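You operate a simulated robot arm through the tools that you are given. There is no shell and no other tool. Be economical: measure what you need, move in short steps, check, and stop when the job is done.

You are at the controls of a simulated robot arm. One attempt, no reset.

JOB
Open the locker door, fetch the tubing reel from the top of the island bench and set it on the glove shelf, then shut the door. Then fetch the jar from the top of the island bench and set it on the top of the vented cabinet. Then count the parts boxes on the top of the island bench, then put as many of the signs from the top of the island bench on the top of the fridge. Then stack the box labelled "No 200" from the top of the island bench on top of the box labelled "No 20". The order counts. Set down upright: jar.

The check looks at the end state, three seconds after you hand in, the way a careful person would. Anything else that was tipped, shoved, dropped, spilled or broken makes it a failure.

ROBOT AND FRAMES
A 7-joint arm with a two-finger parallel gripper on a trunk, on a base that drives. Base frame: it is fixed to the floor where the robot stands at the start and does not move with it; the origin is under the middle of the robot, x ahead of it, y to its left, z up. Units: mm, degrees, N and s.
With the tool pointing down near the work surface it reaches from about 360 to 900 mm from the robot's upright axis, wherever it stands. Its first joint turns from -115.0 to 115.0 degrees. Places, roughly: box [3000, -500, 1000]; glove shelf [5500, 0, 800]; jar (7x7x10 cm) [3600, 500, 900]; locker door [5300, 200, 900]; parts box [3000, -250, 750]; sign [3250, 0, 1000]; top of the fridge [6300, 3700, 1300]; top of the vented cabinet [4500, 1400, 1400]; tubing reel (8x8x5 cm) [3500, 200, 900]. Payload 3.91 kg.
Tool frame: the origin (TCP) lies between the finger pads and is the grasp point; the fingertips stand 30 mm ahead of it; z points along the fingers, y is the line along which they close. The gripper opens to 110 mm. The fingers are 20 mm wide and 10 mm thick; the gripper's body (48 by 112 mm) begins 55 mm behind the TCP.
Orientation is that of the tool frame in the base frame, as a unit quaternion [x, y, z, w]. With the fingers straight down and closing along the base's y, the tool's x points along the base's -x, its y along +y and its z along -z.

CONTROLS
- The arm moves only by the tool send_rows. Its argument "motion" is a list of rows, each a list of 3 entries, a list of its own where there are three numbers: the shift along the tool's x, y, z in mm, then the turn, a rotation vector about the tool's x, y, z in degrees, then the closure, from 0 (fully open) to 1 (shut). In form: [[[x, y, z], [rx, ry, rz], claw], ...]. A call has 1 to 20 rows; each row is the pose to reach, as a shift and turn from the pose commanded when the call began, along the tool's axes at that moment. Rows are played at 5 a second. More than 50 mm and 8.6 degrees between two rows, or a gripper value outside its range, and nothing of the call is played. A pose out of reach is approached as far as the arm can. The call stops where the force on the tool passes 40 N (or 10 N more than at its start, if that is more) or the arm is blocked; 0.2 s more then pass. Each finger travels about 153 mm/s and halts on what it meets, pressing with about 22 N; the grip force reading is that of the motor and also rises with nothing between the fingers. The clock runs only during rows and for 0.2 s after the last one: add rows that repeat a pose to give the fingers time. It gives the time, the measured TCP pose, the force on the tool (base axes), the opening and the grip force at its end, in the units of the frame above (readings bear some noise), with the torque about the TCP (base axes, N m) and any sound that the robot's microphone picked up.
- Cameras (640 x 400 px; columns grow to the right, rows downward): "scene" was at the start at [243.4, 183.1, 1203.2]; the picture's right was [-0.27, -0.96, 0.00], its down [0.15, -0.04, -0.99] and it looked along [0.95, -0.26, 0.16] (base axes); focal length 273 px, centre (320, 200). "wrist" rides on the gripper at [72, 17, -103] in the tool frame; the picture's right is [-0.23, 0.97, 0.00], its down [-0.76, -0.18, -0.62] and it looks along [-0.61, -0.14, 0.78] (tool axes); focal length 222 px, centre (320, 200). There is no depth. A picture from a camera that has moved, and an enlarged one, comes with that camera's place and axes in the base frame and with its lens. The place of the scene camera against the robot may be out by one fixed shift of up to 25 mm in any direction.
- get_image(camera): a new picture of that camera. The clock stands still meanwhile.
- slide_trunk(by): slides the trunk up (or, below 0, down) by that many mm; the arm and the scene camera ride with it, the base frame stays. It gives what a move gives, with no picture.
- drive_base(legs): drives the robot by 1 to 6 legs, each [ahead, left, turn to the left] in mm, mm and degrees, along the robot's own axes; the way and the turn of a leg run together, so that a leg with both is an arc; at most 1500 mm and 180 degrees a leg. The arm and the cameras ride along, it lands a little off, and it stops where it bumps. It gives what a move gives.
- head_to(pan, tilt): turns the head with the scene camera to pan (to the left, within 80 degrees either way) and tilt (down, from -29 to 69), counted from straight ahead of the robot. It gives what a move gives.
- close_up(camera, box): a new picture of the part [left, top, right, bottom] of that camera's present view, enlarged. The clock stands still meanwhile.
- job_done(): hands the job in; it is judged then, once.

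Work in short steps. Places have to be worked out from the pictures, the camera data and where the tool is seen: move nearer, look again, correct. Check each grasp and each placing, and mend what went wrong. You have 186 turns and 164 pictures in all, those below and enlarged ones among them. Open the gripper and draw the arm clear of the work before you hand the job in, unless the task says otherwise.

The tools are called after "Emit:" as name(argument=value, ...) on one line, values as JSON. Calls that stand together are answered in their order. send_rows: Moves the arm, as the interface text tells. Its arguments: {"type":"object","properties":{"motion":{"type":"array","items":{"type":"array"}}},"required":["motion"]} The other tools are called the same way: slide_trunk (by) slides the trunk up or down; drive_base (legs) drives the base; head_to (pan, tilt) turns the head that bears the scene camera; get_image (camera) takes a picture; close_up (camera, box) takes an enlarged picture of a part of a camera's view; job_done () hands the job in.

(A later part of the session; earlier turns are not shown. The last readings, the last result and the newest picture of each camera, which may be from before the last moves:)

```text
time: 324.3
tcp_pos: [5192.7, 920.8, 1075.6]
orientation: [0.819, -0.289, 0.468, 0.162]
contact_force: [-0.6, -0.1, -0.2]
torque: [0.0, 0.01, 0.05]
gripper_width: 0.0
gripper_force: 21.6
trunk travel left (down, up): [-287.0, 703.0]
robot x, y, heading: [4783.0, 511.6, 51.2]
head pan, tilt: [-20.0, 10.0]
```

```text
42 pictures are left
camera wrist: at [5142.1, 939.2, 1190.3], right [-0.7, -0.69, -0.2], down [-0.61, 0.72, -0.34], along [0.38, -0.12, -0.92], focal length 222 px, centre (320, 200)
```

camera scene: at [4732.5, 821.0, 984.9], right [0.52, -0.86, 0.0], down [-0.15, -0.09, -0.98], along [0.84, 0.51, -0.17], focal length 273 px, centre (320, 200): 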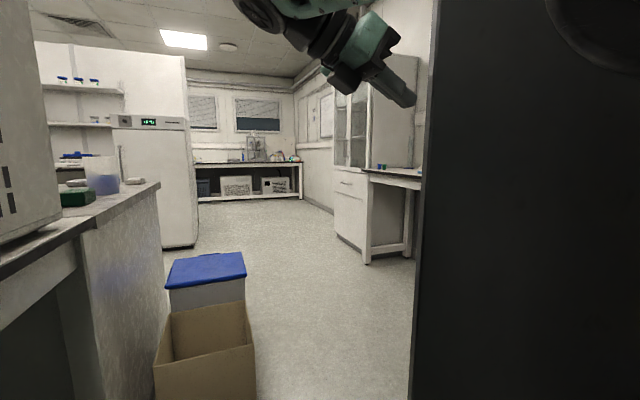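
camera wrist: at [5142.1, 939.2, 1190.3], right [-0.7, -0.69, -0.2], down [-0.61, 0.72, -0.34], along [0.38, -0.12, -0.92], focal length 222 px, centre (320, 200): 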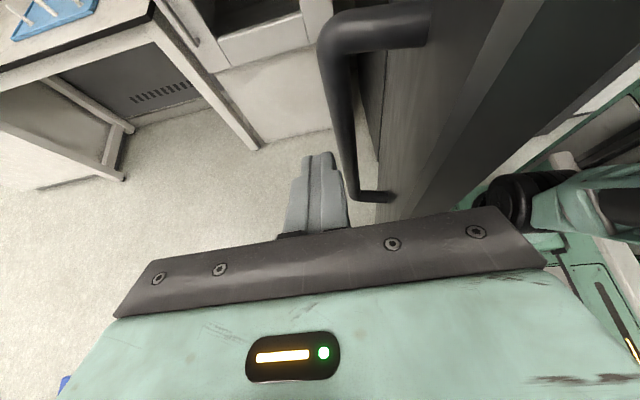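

The fingers are outside the door and next to the handle. Pull back 250 mm to swing the door.

Emit:
drive_base(legs=[[-250, 0, 0]])

Emit:
get_image(camera="wrist")

```text
time: 325.4
tcp_pos: [5140.3, 868.2, 1074.8]
orientation: [0.822, -0.281, 0.471, 0.157]
contact_force: [-1.6, 2.7, 1.6]
torque: [0.05, -0.06, 0.03]
gripper_width: 0.0
gripper_force: 22.3
trunk travel left (down, up): [-287.0, 703.0]
robot x, y, heading: [4731.6, 458.9, 51.2]
head pan, tilt: [-20.0, 10.0]
stopped in leg 1: the force on the tool passed its limit (the readings are from after the stop); the commanded pose is now the measured one
```

```text
41 pictures are left
camera wrist: at [5089.1, 887.6, 1189.7], right [-0.68, -0.7, -0.2], down [-0.62, 0.7, -0.34], along [0.38, -0.11, -0.92], focal length 222 px, centre (320, 200)
```

wrist: 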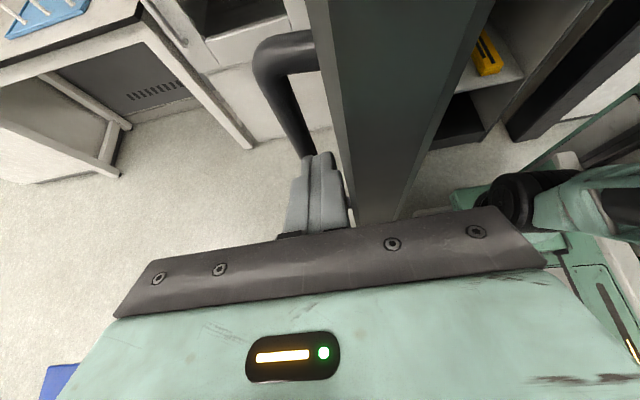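

The door has begun to move; contact is established now. Continue pulling back.

Emit:
drive_base(legs=[[-60, 0, 0]])

Emit:
drive_base(legs=[[-100, 0, 0]])

Emit:
drive_base(legs=[[-100, 0, 0]])

Emit:
get_image(camera="wrist")

```text
time: 326.4
tcp_pos: [5111.3, 844.8, 1072.5]
orientation: [0.824, -0.275, 0.471, 0.154]
contact_force: [-1.3, 1.6, 0.6]
torque: [0.02, 0.01, 0.04]
gripper_width: 0.0
gripper_force: 21.9
trunk travel left (down, up): [-287.0, 703.0]
robot x, y, heading: [4709.4, 426.1, 51.0]
head pan, tilt: [-20.0, 10.0]
stopped in leg 1: the force on the tool passed its limit (the readings are from after the stop); the commanded pose is now the measured one
```

```text
time: 327.5
tcp_pos: [5049.5, 765.9, 1074.4]
orientation: [0.824, -0.275, 0.471, 0.154]
contact_force: [0.9, 0.3, 0.3]
torque: [-0.01, -0.05, 0.01]
gripper_width: 0.2
gripper_force: 22.6
trunk travel left (down, up): [-287.0, 703.0]
robot x, y, heading: [4644.4, 347.4, 51.1]
head pan, tilt: [-20.0, 10.0]
```

```text
time: 328.7
tcp_pos: [4985.6, 688.6, 1074.0]
orientation: [0.824, -0.275, 0.472, 0.154]
contact_force: [0.4, 0.1, -0.1]
torque: [-0.01, -0.01, -0.05]
gripper_width: 0.1
gripper_force: 21.9
trunk travel left (down, up): [-287.0, 703.0]
robot x, y, heading: [4581.1, 269.5, 51.2]
head pan, tilt: [-20.0, 10.0]
```

```text
40 pictures are left
camera wrist: at [4934.0, 704.9, 1188.6], right [-0.67, -0.71, -0.2], down [-0.63, 0.7, -0.34], along [0.38, -0.1, -0.92], focal length 222 px, centre (320, 200)
```

wrist: 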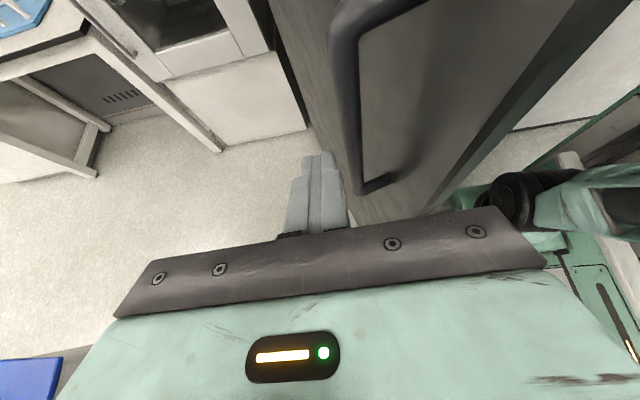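

The door follows. Keep pulling back.

Emit:
drive_base(legs=[[-90, 0, 0]])

Emit:
drive_base(legs=[[-90, -20, 0]])

Emit:
drive_base(legs=[[-90, -40, 0]])

Emit:
get_image(camera="wrist")

```text
time: 329.8
tcp_pos: [4928.9, 616.6, 1073.2]
orientation: [0.825, -0.274, 0.471, 0.153]
contact_force: [0.0, -0.4, 0.2]
torque: [0.02, 0.0, 0.01]
gripper_width: 0.0
gripper_force: 22.0
trunk travel left (down, up): [-287.0, 703.0]
robot x, y, heading: [4525.9, 198.9, 51.2]
head pan, tilt: [-20.0, 10.0]
```

```text
time: 330.9
tcp_pos: [4887.7, 534.9, 1072.7]
orientation: [0.825, -0.274, 0.471, 0.153]
contact_force: [-0.3, -0.3, 0.5]
torque: [0.0, -0.01, 0.01]
gripper_width: 0.1
gripper_force: 21.8
trunk travel left (down, up): [-287.0, 703.0]
robot x, y, heading: [4484.7, 116.9, 51.3]
head pan, tilt: [-20.0, 10.0]
```

```text
time: 332.0
tcp_pos: [4863.5, 438.7, 1073.3]
orientation: [0.824, -0.273, 0.471, 0.153]
contact_force: [-0.3, 0.1, 0.2]
torque: [0.01, 0.02, 0.03]
gripper_width: 0.2
gripper_force: 22.1
trunk travel left (down, up): [-287.0, 703.0]
robot x, y, heading: [4457.6, 20.2, 51.0]
head pan, tilt: [-20.0, 10.0]
```

```text
39 pictures are left
camera wrist: at [4811.3, 456.7, 1188.6], right [-0.67, -0.71, -0.2], down [-0.64, 0.69, -0.34], along [0.38, -0.1, -0.92], focal length 222 px, centre (320, 200)
```

wrist: 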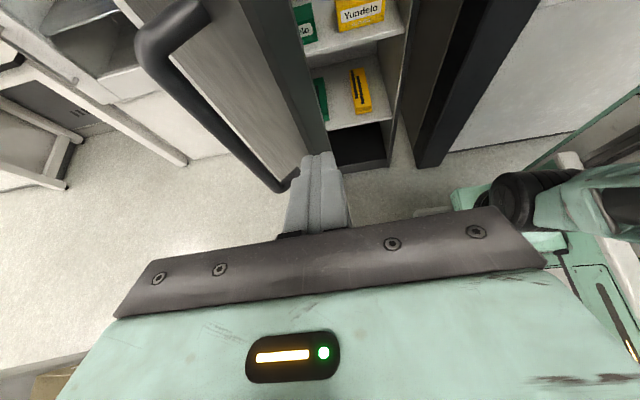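

The door is at ~50° now; the finger has slipped in front of its edge. Move 90 mm forward along the aisle and push toward the locker on the outer face.

Emit:
drive_base(legs=[[95, 20, 0], [0, -100, 0]])

Emit:
drive_base(legs=[[-60, -60, 0]])

Emit:
drive_base(legs=[[-40, -80, 0]])

Emit:
get_image(camera="wrist")

```text
time: 333.9
tcp_pos: [4985.5, 463.6, 1074.8]
orientation: [0.824, -0.274, 0.471, 0.153]
contact_force: [0.9, -0.8, -0.4]
torque: [0.03, -0.03, 0.02]
gripper_width: 0.0
gripper_force: 21.8
trunk travel left (down, up): [-287.0, 703.0]
robot x, y, heading: [4579.7, 43.2, 51.5]
head pan, tilt: [-20.0, 10.0]
```

```text
time: 335.0
tcp_pos: [4995.0, 379.5, 1073.6]
orientation: [0.824, -0.274, 0.471, 0.154]
contact_force: [0.2, -0.3, -0.8]
torque: [-0.02, 0.01, 0.0]
gripper_width: 0.1
gripper_force: 22.0
trunk travel left (down, up): [-287.0, 703.0]
robot x, y, heading: [4592.6, -39.2, 51.2]
head pan, tilt: [-20.0, 10.0]
```

```text
time: 336.1
tcp_pos: [5032.5, 298.5, 1073.8]
orientation: [0.824, -0.274, 0.471, 0.153]
contact_force: [0.0, -0.4, 0.2]
torque: [-0.03, 0.03, 0.06]
gripper_width: 0.0
gripper_force: 21.5
trunk travel left (down, up): [-287.0, 703.0]
robot x, y, heading: [4627.8, -119.3, 51.6]
head pan, tilt: [-20.0, 10.0]
```

```text
38 pictures are left
camera wrist: at [4980.2, 315.5, 1188.6], right [-0.67, -0.71, -0.2], down [-0.63, 0.69, -0.34], along [0.38, -0.1, -0.92], focal length 222 px, centre (320, 200)
```

wrist: 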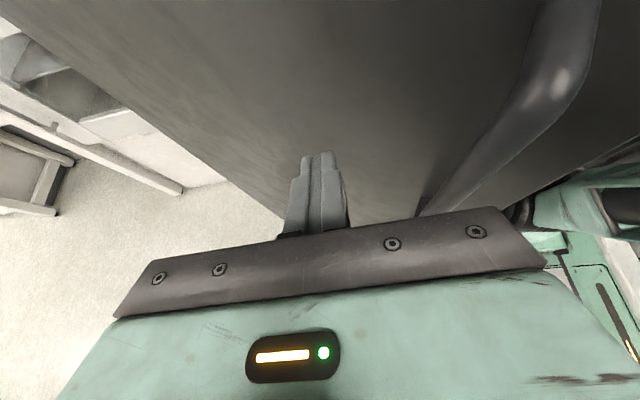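

The door is swinging shut (~35° left). Push on with the base, then with the arm reaching further right.

Emit:
drive_base(legs=[[-20, -55, 0]])

Emit:
send_rows(motion=[[[10, 0, 18], [0, 0, 0], 1], [[20, 0, 35], [0, 0, 0], 1], [[30, 0, 53], [0, 0, 0], 1], [[40, 0, 70], [0, 0, 0], 1], [[50, 0, 87], [0, 0, 0], 1], [[60, 0, 105], [0, 0, 0], 1], [[70, 0, 122], [0, 0, 0], 1], [[80, 0, 140], [0, 0, 0], 1]])

Emit:
get_image(camera="wrist")

```text
time: 337.1
tcp_pos: [5055.7, 256.3, 1073.7]
orientation: [0.826, -0.274, 0.469, 0.153]
contact_force: [0.5, -0.2, 0.5]
torque: [0.01, -0.05, -0.01]
gripper_width: 0.0
gripper_force: 22.3
trunk travel left (down, up): [-287.0, 703.0]
robot x, y, heading: [4650.6, -164.4, 51.3]
head pan, tilt: [-20.0, 10.0]
stopped in leg 1: the robot was blocked; the commanded pose is now the measured one
```

```text
time: 338.9
tcp_pos: [5188.1, 158.6, 1071.5]
orientation: [0.825, -0.272, 0.471, 0.152]
contact_force: [-0.5, 0.6, -0.3]
torque: [0.0, 0.01, 0.04]
gripper_width: 0.0
gripper_force: 22.0
trunk travel left (down, up): [-287.0, 703.0]
robot x, y, heading: [4653.8, -165.5, 51.6]
head pan, tilt: [-20.0, 10.0]
```

```text
37 pictures are left
camera wrist: at [5134.5, 175.7, 1186.7], right [-0.67, -0.71, -0.2], down [-0.64, 0.69, -0.34], along [0.38, -0.1, -0.92], focal length 222 px, centre (320, 200)
```

wrist: 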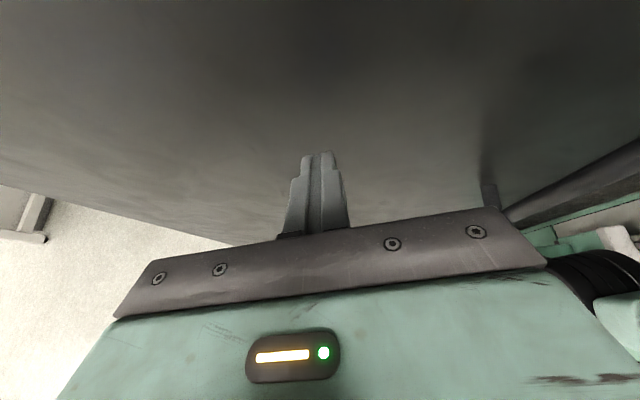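

Continue pushing until the door is fully shut (resistance).

Emit:
send_rows(motion=[[[8, 0, 14], [0, 0, 0], 1], [[16, 0, 28], [0, 0, 0], 1], [[24, 0, 42], [0, 0, 0], 1], [[32, 0, 56], [0, 0, 0], 1], [[40, 0, 70], [0, 0, 0], 1], [[48, 0, 84], [0, 0, 0], 1]])

Emit:
head_to(pan=-45, tilt=15)

Emit:
get_image(camera="scene")

```text
time: 340.1
tcp_pos: [5236.1, 122.3, 1068.8]
orientation: [0.828, -0.268, 0.47, 0.148]
contact_force: [-8.1, 4.5, 1.7]
torque: [0.06, -0.04, -0.08]
gripper_width: 0.1
gripper_force: 21.8
trunk travel left (down, up): [-287.0, 703.0]
robot x, y, heading: [4651.2, -165.4, 51.7]
head pan, tilt: [-20.0, 10.0]
stopped in row 5: the force on the tool passed its limit (the readings are from after the stop); the commanded pose is now the measured one
```

```text
time: 341.0
tcp_pos: [5236.7, 123.4, 1068.9]
orientation: [0.827, -0.269, 0.47, 0.149]
contact_force: [-14.2, 10.6, 1.2]
torque: [0.24, -0.02, -0.07]
gripper_width: 0.0
gripper_force: 22.1
trunk travel left (down, up): [-287.0, 703.0]
robot x, y, heading: [4652.2, -165.9, 51.5]
head pan, tilt: [-45.0, 15.0]
```

```text
36 pictures are left
camera scene: at [4692.3, 87.1, 976.6], right [0.12, -0.99, 0.0], down [-0.26, -0.03, -0.97], along [0.96, 0.11, -0.26], focal length 273 px, centre (320, 200)
```

scene: 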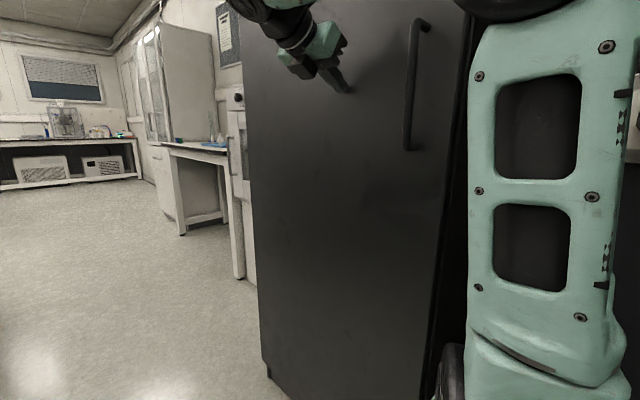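

The door is shut against its stop. Retract the arm to tool-down and go over to the jar on the bench.

Emit:
send_rows(motion=[[[-16, 0, -28], [0, -7.5, 0], 1], [[-32, 0, -56], [0, -15, 0], 1], [[-48, 0, -84], [0, -22.5, 0], 0.8], [[-64, 0, -112], [0, -30, 0], 0.6], [[-80, 0, -140], [0, -37.5, 0], 0.4], [[-96, 0, -168], [0, -45, 0], 0.2], [[-112, 0, -196], [0, -52.5, 0], 0], [[-128, 0, -224], [0, -60, 0], 0]])

Emit:
drive_base(legs=[[-211, 327, 0], [0, 0, 89.7], [80, 0, 0]])

Emit:
head_to(pan=-10, tilt=20)

Emit:
get_image(camera="wrist")

Emit:
get_image(camera="scene")

```text
time: 342.8
tcp_pos: [5040.2, 266.1, 1061.8]
orientation: [0.948, -0.317, 0.002, 0.0]
contact_force: [-6.2, 4.2, -0.1]
torque: [-0.29, -0.54, 0.05]
gripper_width: 109.9
gripper_force: 0.0
out of reach, approached as far as the arm can: row 5, 6, 7, 8
trunk travel left (down, up): [-287.0, 703.0]
robot x, y, heading: [4651.6, -161.9, 51.4]
head pan, tilt: [-45.0, 15.0]
```

```text
time: 349.6
tcp_pos: [3783.6, 320.2, 1062.4]
orientation: [0.897, 0.441, 0.0, -0.002]
contact_force: [0.4, 0.2, 0.2]
torque: [-0.01, 0.01, 0.01]
gripper_width: 110.2
gripper_force: 0.0
trunk travel left (down, up): [-287.0, 703.0]
robot x, y, heading: [4203.8, -75.2, 139.9]
head pan, tilt: [-45.0, 15.0]
```

```text
time: 350.7
tcp_pos: [3783.9, 320.3, 1062.4]
orientation: [0.897, 0.441, 0.001, -0.002]
contact_force: [-0.7, 0.3, -0.8]
torque: [0.0, -0.02, 0.01]
gripper_width: 110.1
gripper_force: 0.1
trunk travel left (down, up): [-287.0, 703.0]
robot x, y, heading: [4204.7, -73.8, 139.8]
head pan, tilt: [-10.0, 20.0]
```

```text
35 pictures are left
camera wrist: at [3841.4, 367.7, 1165.3], right [0.63, -0.77, 0.0], down [-0.61, -0.5, 0.62], along [-0.48, -0.39, -0.78], focal length 222 px, centre (320, 200)
```

wrist: 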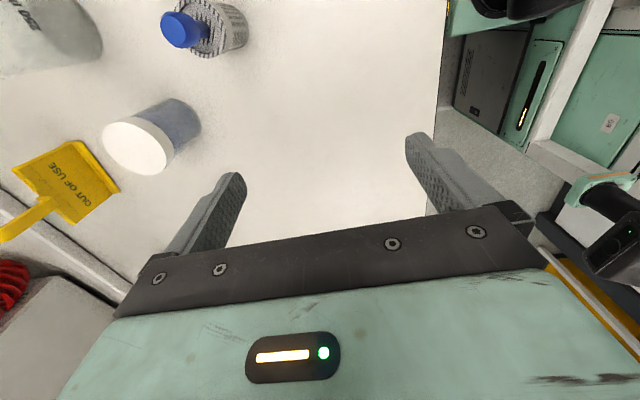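

```text
34 pictures are left
camera scene: at [3922.7, -67.6, 968.6], right [0.77, 0.64, 0.0], down [0.22, -0.26, -0.94], along [-0.6, 0.72, -0.34], focal length 273 px, centre (320, 200)
```

scene: 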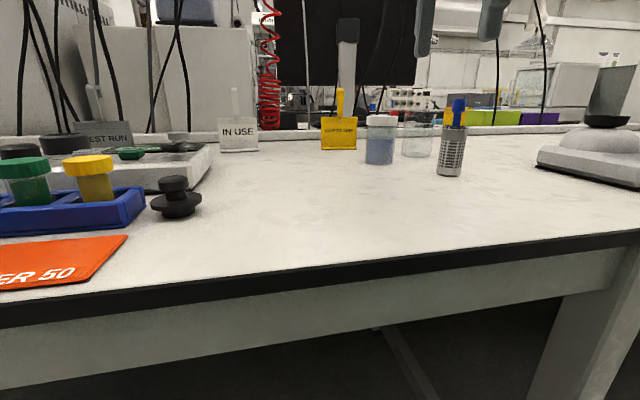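

Jar lid is at about (3647, 446). Move above it and take a wrist look.

Emit:
send_rows(motion=[[[4, -46, 0], [0, 0, 0], 0], [[8, -93, 0], [0, 0, 0], 0], [[12, -140, 10], [0, 0, 0], 0], [[16, -186, 20], [0, 0, 0], 0]])

Emit:
get_image(camera="wrist")

```text
time: 351.7
tcp_pos: [3697.9, 407.7, 1017.1]
orientation: [0.897, 0.441, -0.001, -0.003]
contact_force: [-0.3, 0.7, -0.3]
torque: [-0.03, -0.02, -0.02]
gripper_width: 109.7
gripper_force: 0.1
out of reach, approached as far as the arm can: row 1, 2, 3, 4
trunk travel left (down, up): [-287.0, 703.0]
robot x, y, heading: [4203.5, -75.8, 140.1]
head pan, tilt: [-10.0, 20.0]
```

```text
33 pictures are left
camera wrist: at [3755.8, 455.2, 1120.9], right [0.63, -0.77, -0.01], down [-0.6, -0.5, 0.62], along [-0.48, -0.39, -0.78], focal length 222 px, centre (320, 200)
```

wrist: 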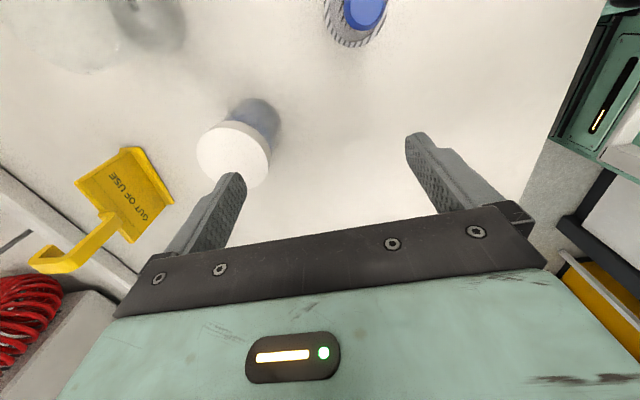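

The arm was posture-limited; raise the trunk 180 mm and approach with the arm lower relative to it. Jar ≈ (3645, 455).

Emit:
slide_trunk(by=180)

Emit:
send_rows(motion=[[[1, -14, 40], [0, 0, 0], 0], [[2, -28, 80], [0, 0, 0], 0], [[3, -43, 120], [0, 0, 0], 0], [[4, -57, 160], [0, 0, 0], 0], [[5, -71, 197], [0, 0, 0], 0]])

Emit:
get_image(camera="wrist")

```text
time: 353.7
tcp_pos: [3698.3, 408.5, 1198.3]
orientation: [0.897, 0.441, 0.001, -0.002]
contact_force: [0.7, 0.9, 0.5]
torque: [-0.01, 0.03, -0.03]
gripper_width: 110.0
gripper_force: 0.1
trunk travel left (down, up): [-467.0, 523.0]
robot x, y, heading: [4203.3, -71.6, 139.8]
head pan, tilt: [-10.0, 20.0]
```

```text
time: 354.9
tcp_pos: [3642.2, 457.2, 1000.2]
orientation: [0.897, 0.441, 0.0, -0.003]
contact_force: [0.0, -0.4, 1.0]
torque: [0.01, -0.02, -0.02]
gripper_width: 109.9
gripper_force: 0.0
trunk travel left (down, up): [-467.0, 523.0]
robot x, y, heading: [4201.9, -75.8, 140.1]
head pan, tilt: [-10.0, 20.0]
```

```text
32 pictures are left
camera wrist: at [3701.5, 502.9, 1104.1], right [0.63, -0.77, -0.01], down [-0.6, -0.5, 0.62], along [-0.48, -0.39, -0.78], focal length 222 px, centre (320, 200)
```

wrist: 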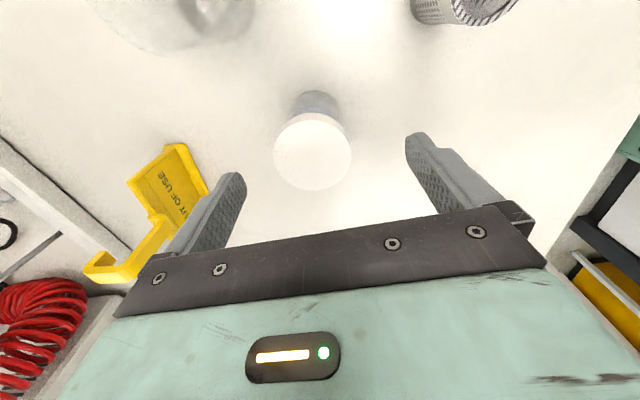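

Jar is centred under the gripper within a few mm. Descend and close on its body.

Emit:
send_rows(motion=[[[-3, -3, 32], [0, 0, 0], 0], [[-5, -4, 64], [0, 0, 0], 0], [[-5, -4, 94], [0, 0, 0], 0], [[-5, -4, 94], [0, 0, 0], 0.2], [[-5, -4, 94], [0, 0, 0], 0.4], [[-5, -4, 94], [0, 0, 0], 0.6], [[-5, -4, 94], [0, 0, 0], 0.7]])

Emit:
slide_trunk(by=100)

Emit:
get_image(camera="wrist")

```text
time: 356.5
tcp_pos: [3636.3, 456.1, 906.3]
orientation: [0.897, 0.442, 0.001, -0.003]
contact_force: [-0.4, -0.1, 0.3]
torque: [-0.07, -0.06, 0.0]
gripper_width: 61.4
gripper_force: 21.8
trunk travel left (down, up): [-467.0, 523.0]
robot x, y, heading: [4205.4, -73.9, 140.0]
head pan, tilt: [-10.0, 20.0]
```

```text
time: 357.8
tcp_pos: [3638.2, 455.4, 1005.1]
orientation: [0.897, 0.441, 0.001, -0.003]
contact_force: [0.3, -0.5, -2.3]
torque: [0.03, -0.02, 0.0]
gripper_width: 61.3
gripper_force: 21.8
trunk travel left (down, up): [-567.0, 423.0]
robot x, y, heading: [4203.7, -74.1, 140.3]
head pan, tilt: [-10.0, 20.0]
```

```text
31 pictures are left
camera wrist: at [3695.7, 502.1, 1110.0], right [0.63, -0.77, -0.01], down [-0.6, -0.5, 0.62], along [-0.48, -0.39, -0.78], focal length 222 px, centre (320, 200)
```

wrist: 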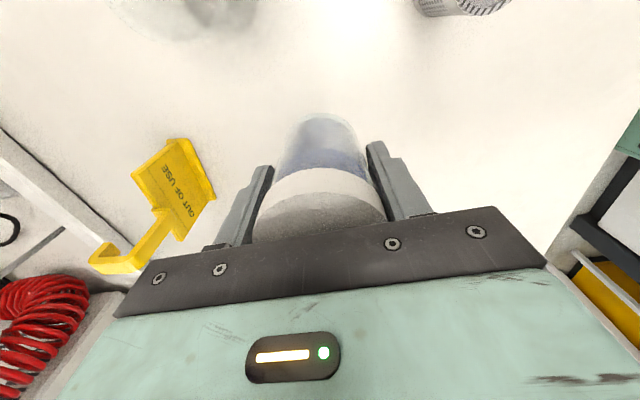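

Jar held (61 mm; bottom 56 mm below the TCP). Retract, back off, drive along the aisle to the vented cabinet, raising the trunk before turning to it.

Emit:
send_rows(motion=[[[0, 36, -18], [0, 0, 0], 0.7], [[0, 72, -36], [0, 0, 0], 0.7], [[0, 108, -54], [0, 0, 0], 0.7], [[0, 144, -72], [0, 0, 0], 0.7], [[0, 180, -90], [0, 0, 0], 0.7], [[0, 215, -110], [0, 0, 0], 0.7]])

Emit:
drive_base(legs=[[-100, 0, 0], [0, 0, -89], [1230, 0, 0]])

Emit:
slide_trunk(by=380)

Emit:
head_to(pan=70, tilt=25)

Emit:
get_image(camera="scene")

```text
time: 359.2
tcp_pos: [3807.8, 325.3, 1116.0]
orientation: [0.897, 0.442, 0.0, -0.002]
contact_force: [0.2, -0.4, -2.5]
torque: [-0.02, -0.04, 0.04]
gripper_width: 60.9
gripper_force: 21.7
trunk travel left (down, up): [-567.0, 423.0]
robot x, y, heading: [4202.6, -75.6, 139.8]
head pan, tilt: [-10.0, 20.0]
```

```text
time: 369.9
tcp_pos: [5449.2, 1206.8, 1115.8]
orientation: [0.948, -0.317, 0.003, -0.002]
contact_force: [-0.4, 0.1, -2.3]
torque: [-0.03, 0.01, 0.02]
gripper_width: 61.1
gripper_force: 21.4
trunk travel left (down, up): [-567.0, 423.0]
robot x, y, heading: [5056.8, 802.0, 50.7]
head pan, tilt: [-10.0, 20.0]
```

```text
time: 373.6
tcp_pos: [5450.1, 1206.5, 1495.6]
orientation: [0.948, -0.318, 0.003, -0.002]
contact_force: [-0.6, -0.7, -3.2]
torque: [0.03, 0.02, 0.0]
gripper_width: 61.5
gripper_force: 22.0
trunk travel left (down, up): [-947.0, 43.0]
robot x, y, heading: [5058.4, 804.8, 50.5]
head pan, tilt: [-10.0, 20.0]
```

```text
time: 375.1
tcp_pos: [5450.0, 1205.9, 1495.1]
orientation: [0.948, -0.318, 0.002, -0.002]
contact_force: [0.2, 0.5, -2.4]
torque: [-0.01, -0.02, -0.01]
gripper_width: 61.3
gripper_force: 21.9
trunk travel left (down, up): [-947.0, 43.0]
robot x, y, heading: [5055.5, 806.3, 50.6]
head pan, tilt: [70.0, 25.0]
```

```text
30 pictures are left
camera scene: at [4960.5, 1126.1, 1620.5], right [0.86, 0.51, 0.0], down [0.21, -0.36, -0.91], along [-0.46, 0.78, -0.42], focal length 273 px, centre (320, 200)
```

scene: 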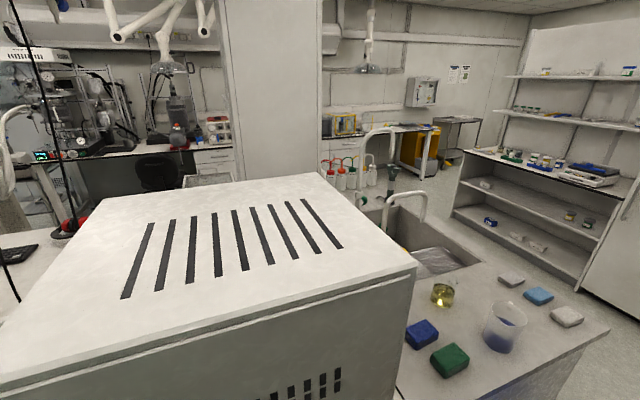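

The cabinet's top (z≈1405) has a plain area left of the slots at about (4603, 1206). Raise a little, turn to face it and position above.

Emit:
slide_trunk(by=40)

Emit:
drive_base(legs=[[0, 0, 90.3], [44, 24, 0]])

Emit:
get_image(camera="wrist")

```text
time: 375.9
tcp_pos: [5451.0, 1207.2, 1536.3]
orientation: [0.948, -0.318, 0.003, -0.002]
contact_force: [0.8, -0.4, -2.2]
torque: [0.0, -0.01, 0.04]
gripper_width: 61.3
gripper_force: 22.2
trunk travel left (down, up): [-987.0, 3.0]
robot x, y, heading: [5054.4, 806.6, 50.7]
head pan, tilt: [70.0, 25.0]
```

```text
time: 380.7
tcp_pos: [4608.1, 1210.9, 1535.4]
orientation: [0.896, 0.445, 0.001, -0.004]
contact_force: [0.3, -0.3, -2.7]
torque: [0.0, -0.01, 0.02]
gripper_width: 61.3
gripper_force: 22.5
trunk travel left (down, up): [-987.0, 3.0]
robot x, y, heading: [5005.1, 813.3, 140.3]
head pan, tilt: [70.0, 25.0]
```

```text
29 pictures are left
camera wrist: at [4665.6, 1258.5, 1639.4], right [0.64, -0.77, -0.01], down [-0.6, -0.5, 0.62], along [-0.48, -0.39, -0.78], focal length 222 px, centre (320, 200)
```

wrist: 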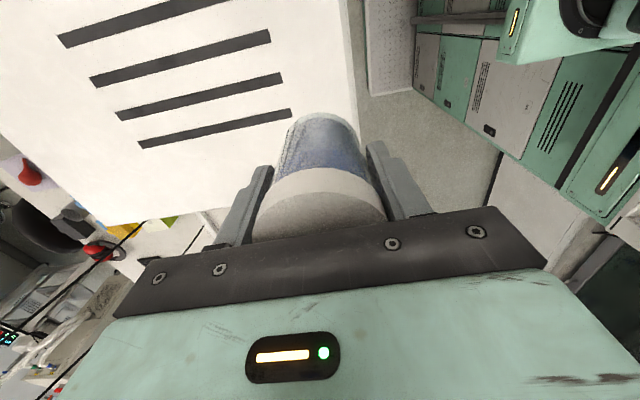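

The landing spot is too near the aisle edge; shift 38 mm in and 22 mm left, then lower toward contact.

Emit:
drive_base(legs=[[38, 22, 0]])

Emit:
slide_trunk(by=-62)

Emit:
get_image(camera="wrist")

```text
time: 381.6
tcp_pos: [4563.9, 1218.4, 1536.2]
orientation: [0.896, 0.445, -0.001, -0.003]
contact_force: [0.2, 0.5, -2.5]
torque: [0.01, 0.03, -0.01]
gripper_width: 61.2
gripper_force: 22.0
trunk travel left (down, up): [-987.0, 3.0]
robot x, y, heading: [4960.9, 824.4, 140.1]
head pan, tilt: [70.0, 25.0]
```

```text
time: 382.6
tcp_pos: [4562.9, 1219.2, 1473.7]
orientation: [0.896, 0.445, -0.001, -0.003]
contact_force: [0.7, -0.1, -3.2]
torque: [0.01, -0.03, 0.04]
gripper_width: 61.3
gripper_force: 22.1
trunk travel left (down, up): [-925.0, 65.0]
robot x, y, heading: [4965.5, 826.0, 140.4]
head pan, tilt: [70.0, 25.0]
```

```text
28 pictures are left
camera wrist: at [4621.6, 1266.1, 1577.3], right [0.64, -0.77, -0.01], down [-0.6, -0.5, 0.62], along [-0.48, -0.39, -0.78], focal length 222 px, centre (320, 200)
```

wrist: 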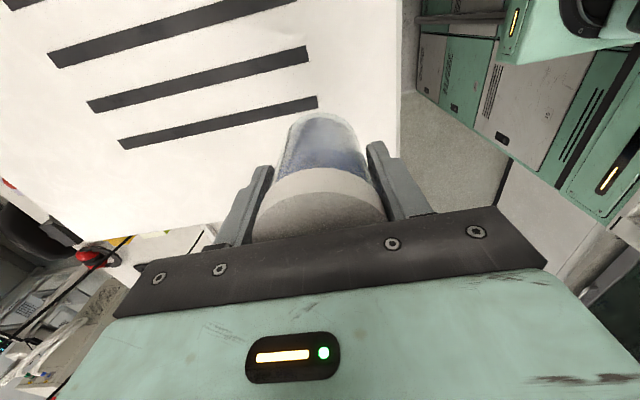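

Good margins now (≈30 mm to edges). Lower gently to contact.

Emit:
slide_trunk(by=-8)

Emit:
slide_trunk(by=-4)

Emit:
slide_trunk(by=-4)

```text
time: 383.1
tcp_pos: [4563.8, 1218.9, 1465.0]
orientation: [0.896, 0.445, 0.0, -0.003]
contact_force: [-0.7, -0.3, -1.7]
torque: [0.05, -0.01, 0.03]
gripper_width: 61.3
gripper_force: 21.8
trunk travel left (down, up): [-917.0, 73.0]
robot x, y, heading: [4965.5, 825.3, 140.4]
head pan, tilt: [70.0, 25.0]
```

```text
time: 383.7
tcp_pos: [4564.2, 1219.0, 1461.5]
orientation: [0.896, 0.444, 0.0, -0.003]
contact_force: [-0.5, 0.1, -2.5]
torque: [0.01, 0.04, -0.02]
gripper_width: 61.3
gripper_force: 22.0
trunk travel left (down, up): [-913.0, 77.0]
robot x, y, heading: [4961.7, 819.1, 140.3]
head pan, tilt: [70.0, 25.0]
```

```text
time: 384.2
tcp_pos: [4564.3, 1219.5, 1457.3]
orientation: [0.896, 0.444, 0.001, -0.004]
contact_force: [0.1, 0.5, -3.2]
torque: [-0.01, -0.01, 0.0]
gripper_width: 61.1
gripper_force: 22.2
trunk travel left (down, up): [-909.0, 81.0]
robot x, y, heading: [4963.7, 825.1, 140.3]
head pan, tilt: [70.0, 25.0]
```

Not yet touching; continue in 4 mm steps.

Emit:
slide_trunk(by=-4)

Emit:
slide_trunk(by=-4)

Emit:
slide_trunk(by=-3)

Emit:
slide_trunk(by=-3)

```text
time: 384.7
tcp_pos: [4564.7, 1219.5, 1451.9]
orientation: [0.896, 0.444, 0.0, -0.003]
contact_force: [0.1, 0.9, -2.5]
torque: [-0.01, -0.02, 0.03]
gripper_width: 61.1
gripper_force: 22.3
trunk travel left (down, up): [-905.0, 85.0]
robot x, y, heading: [4963.4, 822.5, 140.5]
head pan, tilt: [70.0, 25.0]
```

```text
time: 385.3
tcp_pos: [4564.9, 1219.7, 1450.2]
orientation: [0.896, 0.445, 0.0, -0.003]
contact_force: [0.8, -0.8, -1.9]
torque: [0.0, -0.04, 0.01]
gripper_width: 61.2
gripper_force: 21.4
trunk travel left (down, up): [-901.0, 89.0]
robot x, y, heading: [4962.4, 825.8, 140.3]
head pan, tilt: [70.0, 25.0]
```

```text
time: 385.8
tcp_pos: [4564.7, 1218.5, 1446.3]
orientation: [0.896, 0.445, 0.0, -0.003]
contact_force: [0.6, 1.0, -2.7]
torque: [-0.03, 0.0, 0.0]
gripper_width: 61.5
gripper_force: 22.0
trunk travel left (down, up): [-898.0, 92.0]
robot x, y, heading: [4961.9, 820.1, 140.4]
head pan, tilt: [70.0, 25.0]
```

```text
time: 386.3
tcp_pos: [4563.4, 1219.9, 1443.4]
orientation: [0.896, 0.444, 0.001, -0.002]
contact_force: [0.4, -0.3, -2.9]
torque: [0.0, -0.02, -0.01]
gripper_width: 61.6
gripper_force: 21.9
trunk travel left (down, up): [-895.0, 95.0]
robot x, y, heading: [4967.2, 821.2, 140.4]
head pan, tilt: [70.0, 25.0]
```

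Emit:
get_image(camera="wrist")

Emit:
slide_trunk(by=-5)

Emit:
slide_trunk(by=-4)

Emit:
slide_trunk(by=-4)

Emit:
slide_trunk(by=-4)

```text
27 pictures are left
camera wrist: at [4621.6, 1266.1, 1547.2], right [0.64, -0.77, -0.01], down [-0.6, -0.5, 0.62], along [-0.48, -0.39, -0.78], focal length 222 px, centre (320, 200)
```

wrist: 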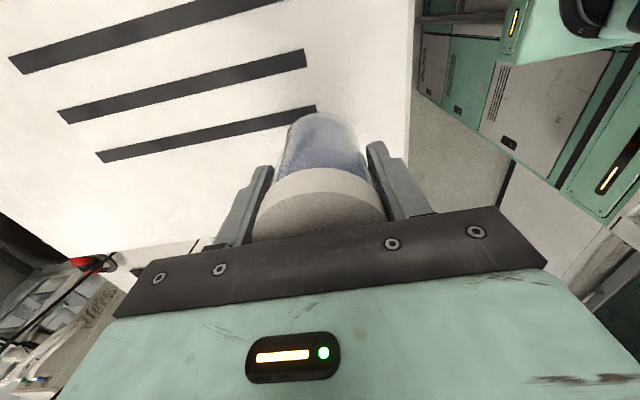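

```text
time: 386.9
tcp_pos: [4564.0, 1219.1, 1437.5]
orientation: [0.896, 0.444, 0.0, -0.003]
contact_force: [-1.0, 0.2, -3.3]
torque: [0.0, -0.03, -0.02]
gripper_width: 61.2
gripper_force: 22.1
trunk travel left (down, up): [-890.0, 100.0]
robot x, y, heading: [4965.6, 825.9, 140.5]
head pan, tilt: [70.0, 25.0]
```

```text
time: 387.4
tcp_pos: [4563.4, 1219.4, 1434.9]
orientation: [0.895, 0.445, 0.0, -0.003]
contact_force: [0.1, 1.2, -2.6]
torque: [0.0, -0.01, -0.05]
gripper_width: 61.5
gripper_force: 22.1
trunk travel left (down, up): [-886.0, 104.0]
robot x, y, heading: [4965.5, 824.3, 140.4]
head pan, tilt: [70.0, 25.0]
```

```text
time: 387.9
tcp_pos: [4563.4, 1219.0, 1431.1]
orientation: [0.896, 0.444, 0.001, -0.003]
contact_force: [-0.3, -0.6, -1.5]
torque: [-0.03, 0.01, 0.01]
gripper_width: 61.1
gripper_force: 21.5
trunk travel left (down, up): [-882.0, 108.0]
robot x, y, heading: [4960.6, 822.5, 140.5]
head pan, tilt: [70.0, 25.0]
```

```text
time: 388.4
tcp_pos: [4563.7, 1218.9, 1425.8]
orientation: [0.896, 0.444, 0.0, -0.003]
contact_force: [0.1, -0.1, -2.0]
torque: [0.0, -0.04, -0.04]
gripper_width: 61.4
gripper_force: 21.3
trunk travel left (down, up): [-878.0, 112.0]
robot x, y, heading: [4960.5, 822.6, 140.3]
head pan, tilt: [70.0, 25.0]
```

Parallax of the slots suggests a top near z≈1364, so contact is due near TCP 1420. Continue carefully.

Emit:
slide_trunk(by=-4)

Emit:
slide_trunk(by=-4)

Emit:
slide_trunk(by=-4)

Emit:
slide_trunk(by=-4)

Emit:
slide_trunk(by=-4)

```text
time: 389.0
tcp_pos: [4563.0, 1219.2, 1422.4]
orientation: [0.896, 0.444, 0.001, -0.003]
contact_force: [0.1, -0.1, -2.5]
torque: [0.02, 0.01, -0.03]
gripper_width: 61.3
gripper_force: 21.9
trunk travel left (down, up): [-874.0, 116.0]
robot x, y, heading: [4957.7, 825.4, 140.3]
head pan, tilt: [70.0, 25.0]
```

```text
time: 389.5
tcp_pos: [4563.7, 1218.5, 1416.9]
orientation: [0.896, 0.445, 0.0, -0.003]
contact_force: [-0.6, 0.3, -2.5]
torque: [0.0, 0.0, 0.01]
gripper_width: 61.2
gripper_force: 21.9
trunk travel left (down, up): [-870.0, 120.0]
robot x, y, heading: [4962.5, 825.4, 140.3]
head pan, tilt: [70.0, 25.0]
```

```text
time: 390.0
tcp_pos: [4563.0, 1219.8, 1415.3]
orientation: [0.896, 0.444, 0.0, -0.003]
contact_force: [-0.1, -0.3, -2.9]
torque: [-0.01, -0.02, -0.01]
gripper_width: 61.4
gripper_force: 22.4
trunk travel left (down, up): [-866.0, 124.0]
robot x, y, heading: [4964.7, 824.9, 140.4]
head pan, tilt: [70.0, 25.0]
```

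```text
time: 390.6
tcp_pos: [4564.1, 1219.3, 1410.0]
orientation: [0.896, 0.444, 0.0, -0.004]
contact_force: [-0.5, 0.5, -1.3]
torque: [0.01, 0.01, -0.03]
gripper_width: 61.1
gripper_force: 22.4
trunk travel left (down, up): [-862.0, 128.0]
robot x, y, heading: [4964.5, 820.5, 140.2]
head pan, tilt: [70.0, 25.0]
```

```text
time: 391.1
tcp_pos: [4564.1, 1218.4, 1405.2]
orientation: [0.896, 0.444, 0.0, -0.003]
contact_force: [0.4, 0.2, -2.5]
torque: [0.01, -0.02, 0.0]
gripper_width: 61.1
gripper_force: 22.2
trunk travel left (down, up): [-858.0, 132.0]
robot x, y, heading: [4964.8, 821.4, 140.5]
head pan, tilt: [70.0, 25.0]
```

Emit:
slide_trunk(by=-5)

Emit:
slide_trunk(by=-5)

Emit:
slide_trunk(by=-5)

Emit:
get_image(camera="wrist")

```text
time: 391.6
tcp_pos: [4563.5, 1219.9, 1403.2]
orientation: [0.896, 0.445, -0.001, -0.003]
contact_force: [-1.0, 0.1, 13.1]
torque: [-0.32, -0.28, 0.0]
gripper_width: 61.5
gripper_force: 21.5
trunk travel left (down, up): [-853.0, 137.0]
robot x, y, heading: [4964.5, 819.6, 140.5]
head pan, tilt: [70.0, 25.0]
```

```text
time: 392.2
tcp_pos: [4565.2, 1219.2, 1396.0]
orientation: [0.896, 0.445, 0.001, -0.003]
contact_force: [-1.3, 0.6, 8.5]
torque: [-0.17, -0.21, 0.01]
gripper_width: 61.3
gripper_force: 22.5
trunk travel left (down, up): [-848.0, 142.0]
robot x, y, heading: [4964.3, 823.2, 140.4]
head pan, tilt: [70.0, 25.0]
```

```text
time: 392.7
tcp_pos: [4564.1, 1218.7, 1390.0]
orientation: [0.895, 0.445, 0.001, -0.003]
contact_force: [0.0, 0.1, 8.9]
torque: [-0.24, -0.22, -0.01]
gripper_width: 61.3
gripper_force: 22.1
trunk travel left (down, up): [-843.0, 147.0]
robot x, y, heading: [4963.3, 824.1, 140.4]
head pan, tilt: [70.0, 25.0]
```

```text
26 pictures are left
camera wrist: at [4621.9, 1265.9, 1495.2], right [0.64, -0.77, 0.0], down [-0.6, -0.5, 0.62], along [-0.48, -0.39, -0.78], focal length 222 px, centre (320, 200)
```

wrist: 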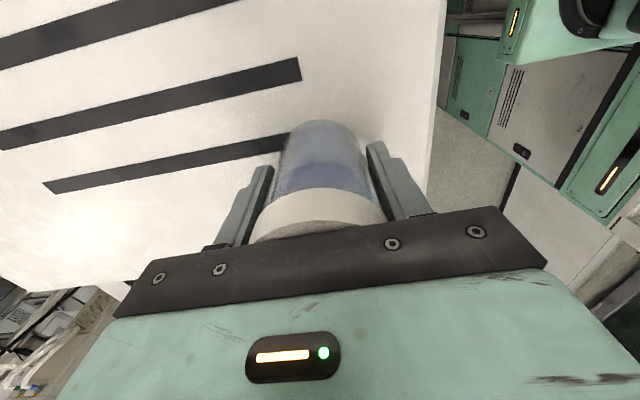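

Contact occurred near TCP 1403 (top ≈1347); the jar stands and slid in the grip. Open and rise.

Emit:
send_rows(motion=[[[0, 0, 0], [0, 0, 0], 0.4], [[0, 0, 0], [0, 0, 0], 0.2], [[0, 0, 0], [0, 0, 0], 0], [[0, 0, 0], [0, 0, 0], 0]])

Emit:
slide_trunk(by=140)

Emit:
get_image(camera="wrist")

```text
time: 393.7
tcp_pos: [4563.3, 1218.9, 1391.0]
orientation: [0.895, 0.445, 0.0, -0.002]
contact_force: [-0.2, -0.3, 0.0]
torque: [-0.03, 0.03, 0.01]
gripper_width: 110.1
gripper_force: 0.0
trunk travel left (down, up): [-843.0, 147.0]
robot x, y, heading: [4956.5, 824.3, 140.3]
head pan, tilt: [70.0, 25.0]
```

```text
time: 395.4
tcp_pos: [4564.9, 1218.4, 1530.4]
orientation: [0.896, 0.444, 0.001, -0.004]
contact_force: [1.0, 0.1, -0.1]
torque: [-0.01, 0.01, -0.02]
gripper_width: 110.0
gripper_force: 0.1
trunk travel left (down, up): [-983.0, 7.0]
robot x, y, heading: [4962.6, 823.6, 140.6]
head pan, tilt: [70.0, 25.0]
```

```text
25 pictures are left
camera wrist: at [4621.6, 1266.1, 1635.3], right [0.64, -0.77, -0.01], down [-0.6, -0.5, 0.62], along [-0.48, -0.39, -0.78], focal length 222 px, centre (320, 200)
```

wrist: 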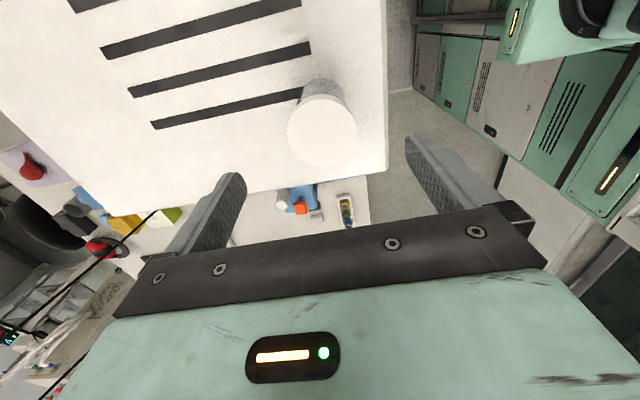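

The jar stands upright on the cabinet. Next: count the parts boxes and get signs. Drive back opposite the signs and lower the trunk.

Emit:
drive_base(legs=[[-80, 0, 0], [0, 0, -89.3], [-1209, 0, 0], [0, 0, 90], [100, 0, 0]])

Emit:
slide_trunk(by=-350)

Emit:
head_to(pan=10, tilt=28)

Emit:
get_image(camera="scene")

Emit:
close_up(camera="scene", box=[0, 60, 320, 260])

```text
time: 410.7
tcp_pos: [3793.2, 261.7, 1531.8]
orientation: [0.89, 0.456, 0.004, 0.001]
contact_force: [0.8, 0.4, -0.1]
torque: [-0.01, 0.02, 0.03]
gripper_width: 110.1
gripper_force: 0.0
trunk travel left (down, up): [-983.0, 7.0]
robot x, y, heading: [4190.7, -122.3, 141.4]
head pan, tilt: [70.0, 25.0]
stopped in leg 5: the robot was blocked; the commanded pose is now the measured one
```

```text
time: 414.1
tcp_pos: [3793.7, 263.6, 1182.6]
orientation: [0.891, 0.455, 0.002, 0.001]
contact_force: [0.3, 1.2, 0.1]
torque: [0.01, 0.0, 0.01]
gripper_width: 109.9
gripper_force: 0.1
trunk travel left (down, up): [-633.0, 357.0]
robot x, y, heading: [4193.2, -122.5, 141.5]
head pan, tilt: [70.0, 25.0]
```

```text
time: 415.4
tcp_pos: [3792.5, 263.4, 1183.8]
orientation: [0.89, 0.456, 0.003, -0.001]
contact_force: [0.8, -0.6, -0.3]
torque: [0.0, 0.0, -0.02]
gripper_width: 110.1
gripper_force: 0.0
trunk travel left (down, up): [-633.0, 357.0]
robot x, y, heading: [4189.0, -119.0, 141.4]
head pan, tilt: [10.0, 28.0]
```

```text
24 pictures are left
camera scene: at [3896.4, -149.0, 1302.9], right [0.48, 0.88, 0.0], down [0.41, -0.22, -0.89], along [-0.78, 0.42, -0.47], focal length 273 px, centre (320, 200)
```

scene: 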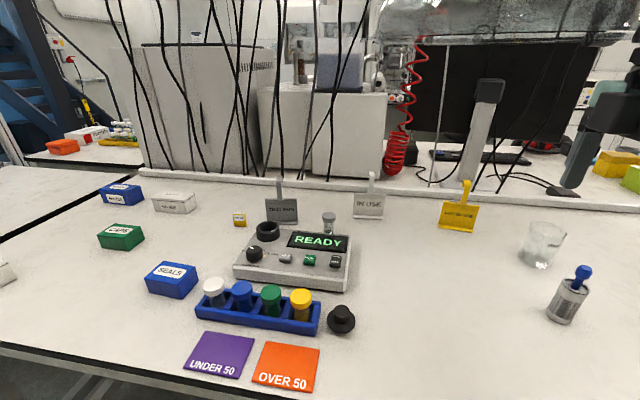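

```text
2.00 times, centred on (160, 160) of scene
camera zoom: at [3896.4, -149.0, 1302.9], right [0.48, 0.88, 0.0], down [0.41, -0.22, -0.89], along [-0.78, 0.42, -0.47], focal length 546 px, centre (640, 280)
```

zoom: 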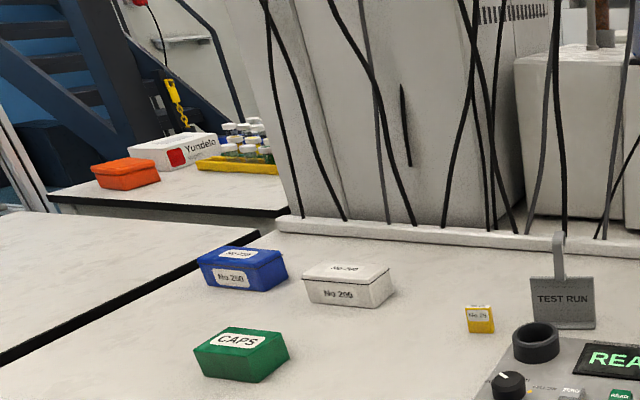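

Two parts boxes (CAPS, SEALS) stand on the bench; the others carry "No …" size labels. I'll check the coloured boxes beyond the rail once, and put the tool into the standard roll, pitched 45° for reaching the signs.

Emit:
send_rows(motion=[[[0, 0, 0], [0, 0, 8.3], 0], [[0, 0, 0], [0, 0, 16.6], 0], [[0, 0, 0], [0, 0, 24.9], 0], [[0, 0, 0], [0, 0, 33.2], 0], [[0, 0, 0], [0, 0, 41.5], 0], [[0, 0, 0], [0, 0, 49.8], 0], [[0, 0, 0], [0, 0, 58.1], 0], [[0, 0, 0], [0, 0, 66.4], 0], [[0, 0, 0], [0, 0, 74.7], 0], [[0, 0, 0], [0, 0, 83], 0], [[0, 0, 0], [0, 0, 91.3], 0]])

Emit:
send_rows(motion=[[[-16, 0, -6], [0, -7.5, 0], 0], [[-33, 0, -12], [0, -15, 0], 0], [[-50, 0, -18], [0, -22.5, 0], 0], [[-66, 0, -24], [0, -30, 0], 0], [[-83, 0, -30], [0, -37.5, 0], 0], [[-100, 0, -36], [0, -45, 0], 0]])

Emit:
head_to(pan=-25, tilt=20)

Emit:
close_up(camera="scene", box=[300, 120, 460, 220])

```text
time: 417.8
tcp_pos: [3793.3, 263.2, 1183.7]
orientation: [0.948, -0.319, 0.001, -0.001]
contact_force: [0.4, 0.3, 0.6]
torque: [0.03, -0.01, 0.03]
gripper_width: 110.1
gripper_force: 0.1
trunk travel left (down, up): [-633.0, 357.0]
robot x, y, heading: [4188.5, -116.3, 141.5]
head pan, tilt: [10.0, 28.0]
```

```text
time: 419.2
tcp_pos: [3709.0, 326.3, 1215.9]
orientation: [0.877, -0.293, -0.36, -0.123]
contact_force: [0.5, 0.6, 0.1]
torque: [0.0, 0.01, 0.01]
gripper_width: 110.4
gripper_force: 0.0
trunk travel left (down, up): [-633.0, 357.0]
robot x, y, heading: [4195.1, -120.9, 141.0]
head pan, tilt: [10.0, 28.0]
```

```text
time: 420.2
tcp_pos: [3708.8, 325.7, 1215.8]
orientation: [0.878, -0.293, -0.358, -0.123]
contact_force: [0.0, 0.0, 0.2]
torque: [-0.02, -0.01, 0.01]
gripper_width: 110.2
gripper_force: 0.0
trunk travel left (down, up): [-633.0, 357.0]
robot x, y, heading: [4191.9, -121.0, 141.4]
head pan, tilt: [-25.0, 20.0]
```

```text
4.00 times, centred on (380, 170) of scene
camera zoom: at [3930.2, -106.9, 1314.5], right [0.89, 0.45, 0.0], down [0.15, -0.31, -0.94], along [-0.42, 0.84, -0.34], focal length 1091 px, centre (80, 320)
```

zoom: 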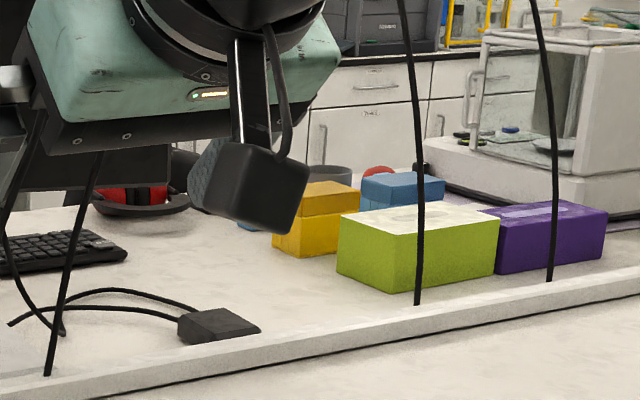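

The others beyond the rail are plain tissue/other boxes: the count is 2, so two signs go on the fridge. Lower the trunk and reach toward the yellow sign.

Emit:
slide_trunk(by=-295)

Emit:
send_rows(motion=[[[-24, -5, 26], [0, 0, 0], 0], [[-49, -10, 52], [0, 0, 0], 0], [[-73, -15, 78], [0, 0, 0], 0], [[-98, -21, 105], [0, 0, 0], 0]])

Emit:
get_image(camera="wrist")

```text
time: 423.2
tcp_pos: [3707.8, 326.7, 919.5]
orientation: [0.877, -0.294, -0.358, -0.124]
contact_force: [-0.7, -0.5, -0.1]
torque: [0.03, -0.03, -0.02]
gripper_width: 110.0
gripper_force: 0.0
trunk travel left (down, up): [-338.0, 652.0]
robot x, y, heading: [4191.5, -117.0, 141.5]
head pan, tilt: [-25.0, 20.0]
```

```text
time: 424.2
tcp_pos: [3608.3, 429.7, 912.9]
orientation: [0.878, -0.294, -0.358, -0.123]
contact_force: [0.2, -0.3, 0.2]
torque: [0.0, -0.03, 0.0]
gripper_width: 109.9
gripper_force: 0.1
trunk travel left (down, up): [-338.0, 652.0]
robot x, y, heading: [4193.2, -117.3, 141.7]
head pan, tilt: [-25.0, 20.0]
```

```text
21 pictures are left
camera wrist: at [3697.0, 340.3, 936.8], right [-0.72, -0.68, 0.15], down [0.02, 0.2, 0.98], along [-0.7, 0.71, -0.13], focal length 222 px, centre (320, 200)
```

wrist: 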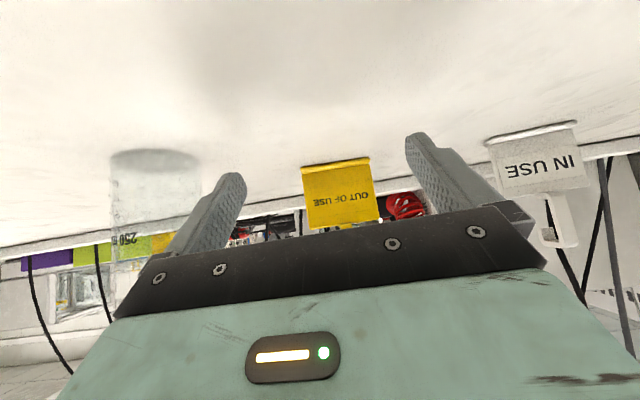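

The yellow sign is nearly centred ahead. Advance another 100 mm and look.

Emit:
send_rows(motion=[[[-23, -4, 25], [0, 0, 0], 0], [[-46, -8, 50], [0, 0, 0], 0], [[-67, -11, 72], [0, 0, 0], 0]])

Emit:
get_image(camera="wrist")

```text
time: 425.0
tcp_pos: [3535.0, 497.3, 910.6]
orientation: [0.878, -0.293, -0.359, -0.123]
contact_force: [-0.1, -0.4, 0.0]
torque: [0.03, -0.01, -0.01]
gripper_width: 110.1
gripper_force: 0.1
trunk travel left (down, up): [-338.0, 652.0]
robot x, y, heading: [4191.5, -116.4, 141.5]
head pan, tilt: [-25.0, 20.0]
```

```text
20 pictures are left
camera wrist: at [3624.0, 409.3, 933.5], right [-0.72, -0.68, 0.15], down [0.02, 0.2, 0.98], along [-0.7, 0.71, -0.13], focal length 222 px, centre (320, 200)
```

wrist: 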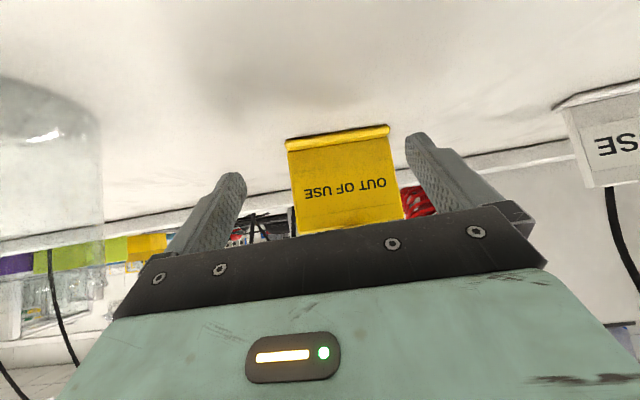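

The sign (≈98 mm wide) is better gripped by its vertical neck above the plate (z≈965). Rise 54 mm and go forward to straddle the neck.

Emit:
send_rows(motion=[[[-19, 1, -19], [0, 0, 0], 0], [[-38, 3, -38], [0, 0, 0], 0], [[-66, 5, -9], [0, 0, 0], 0], [[-92, 6, 18], [0, 0, 0], 0]])

Emit:
get_image(camera="wrist")

```text
time: 426.0
tcp_pos: [3470.1, 538.8, 962.9]
orientation: [0.877, -0.294, -0.359, -0.123]
contact_force: [1.1, 0.7, 1.6]
torque: [-0.02, 0.01, 0.01]
gripper_width: 110.0
gripper_force: 0.1
trunk travel left (down, up): [-338.0, 652.0]
robot x, y, heading: [4191.3, -119.5, 141.7]
head pan, tilt: [-25.0, 20.0]
```

```text
19 pictures are left
camera wrist: at [3558.6, 450.3, 985.4], right [-0.72, -0.68, 0.15], down [0.02, 0.2, 0.98], along [-0.7, 0.71, -0.13], focal length 222 px, centre (320, 200)
```

wrist: 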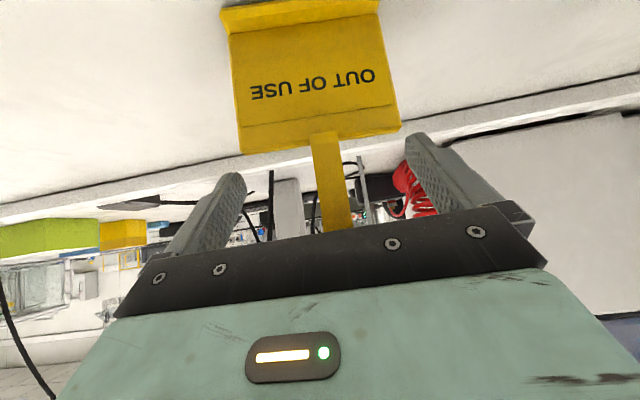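

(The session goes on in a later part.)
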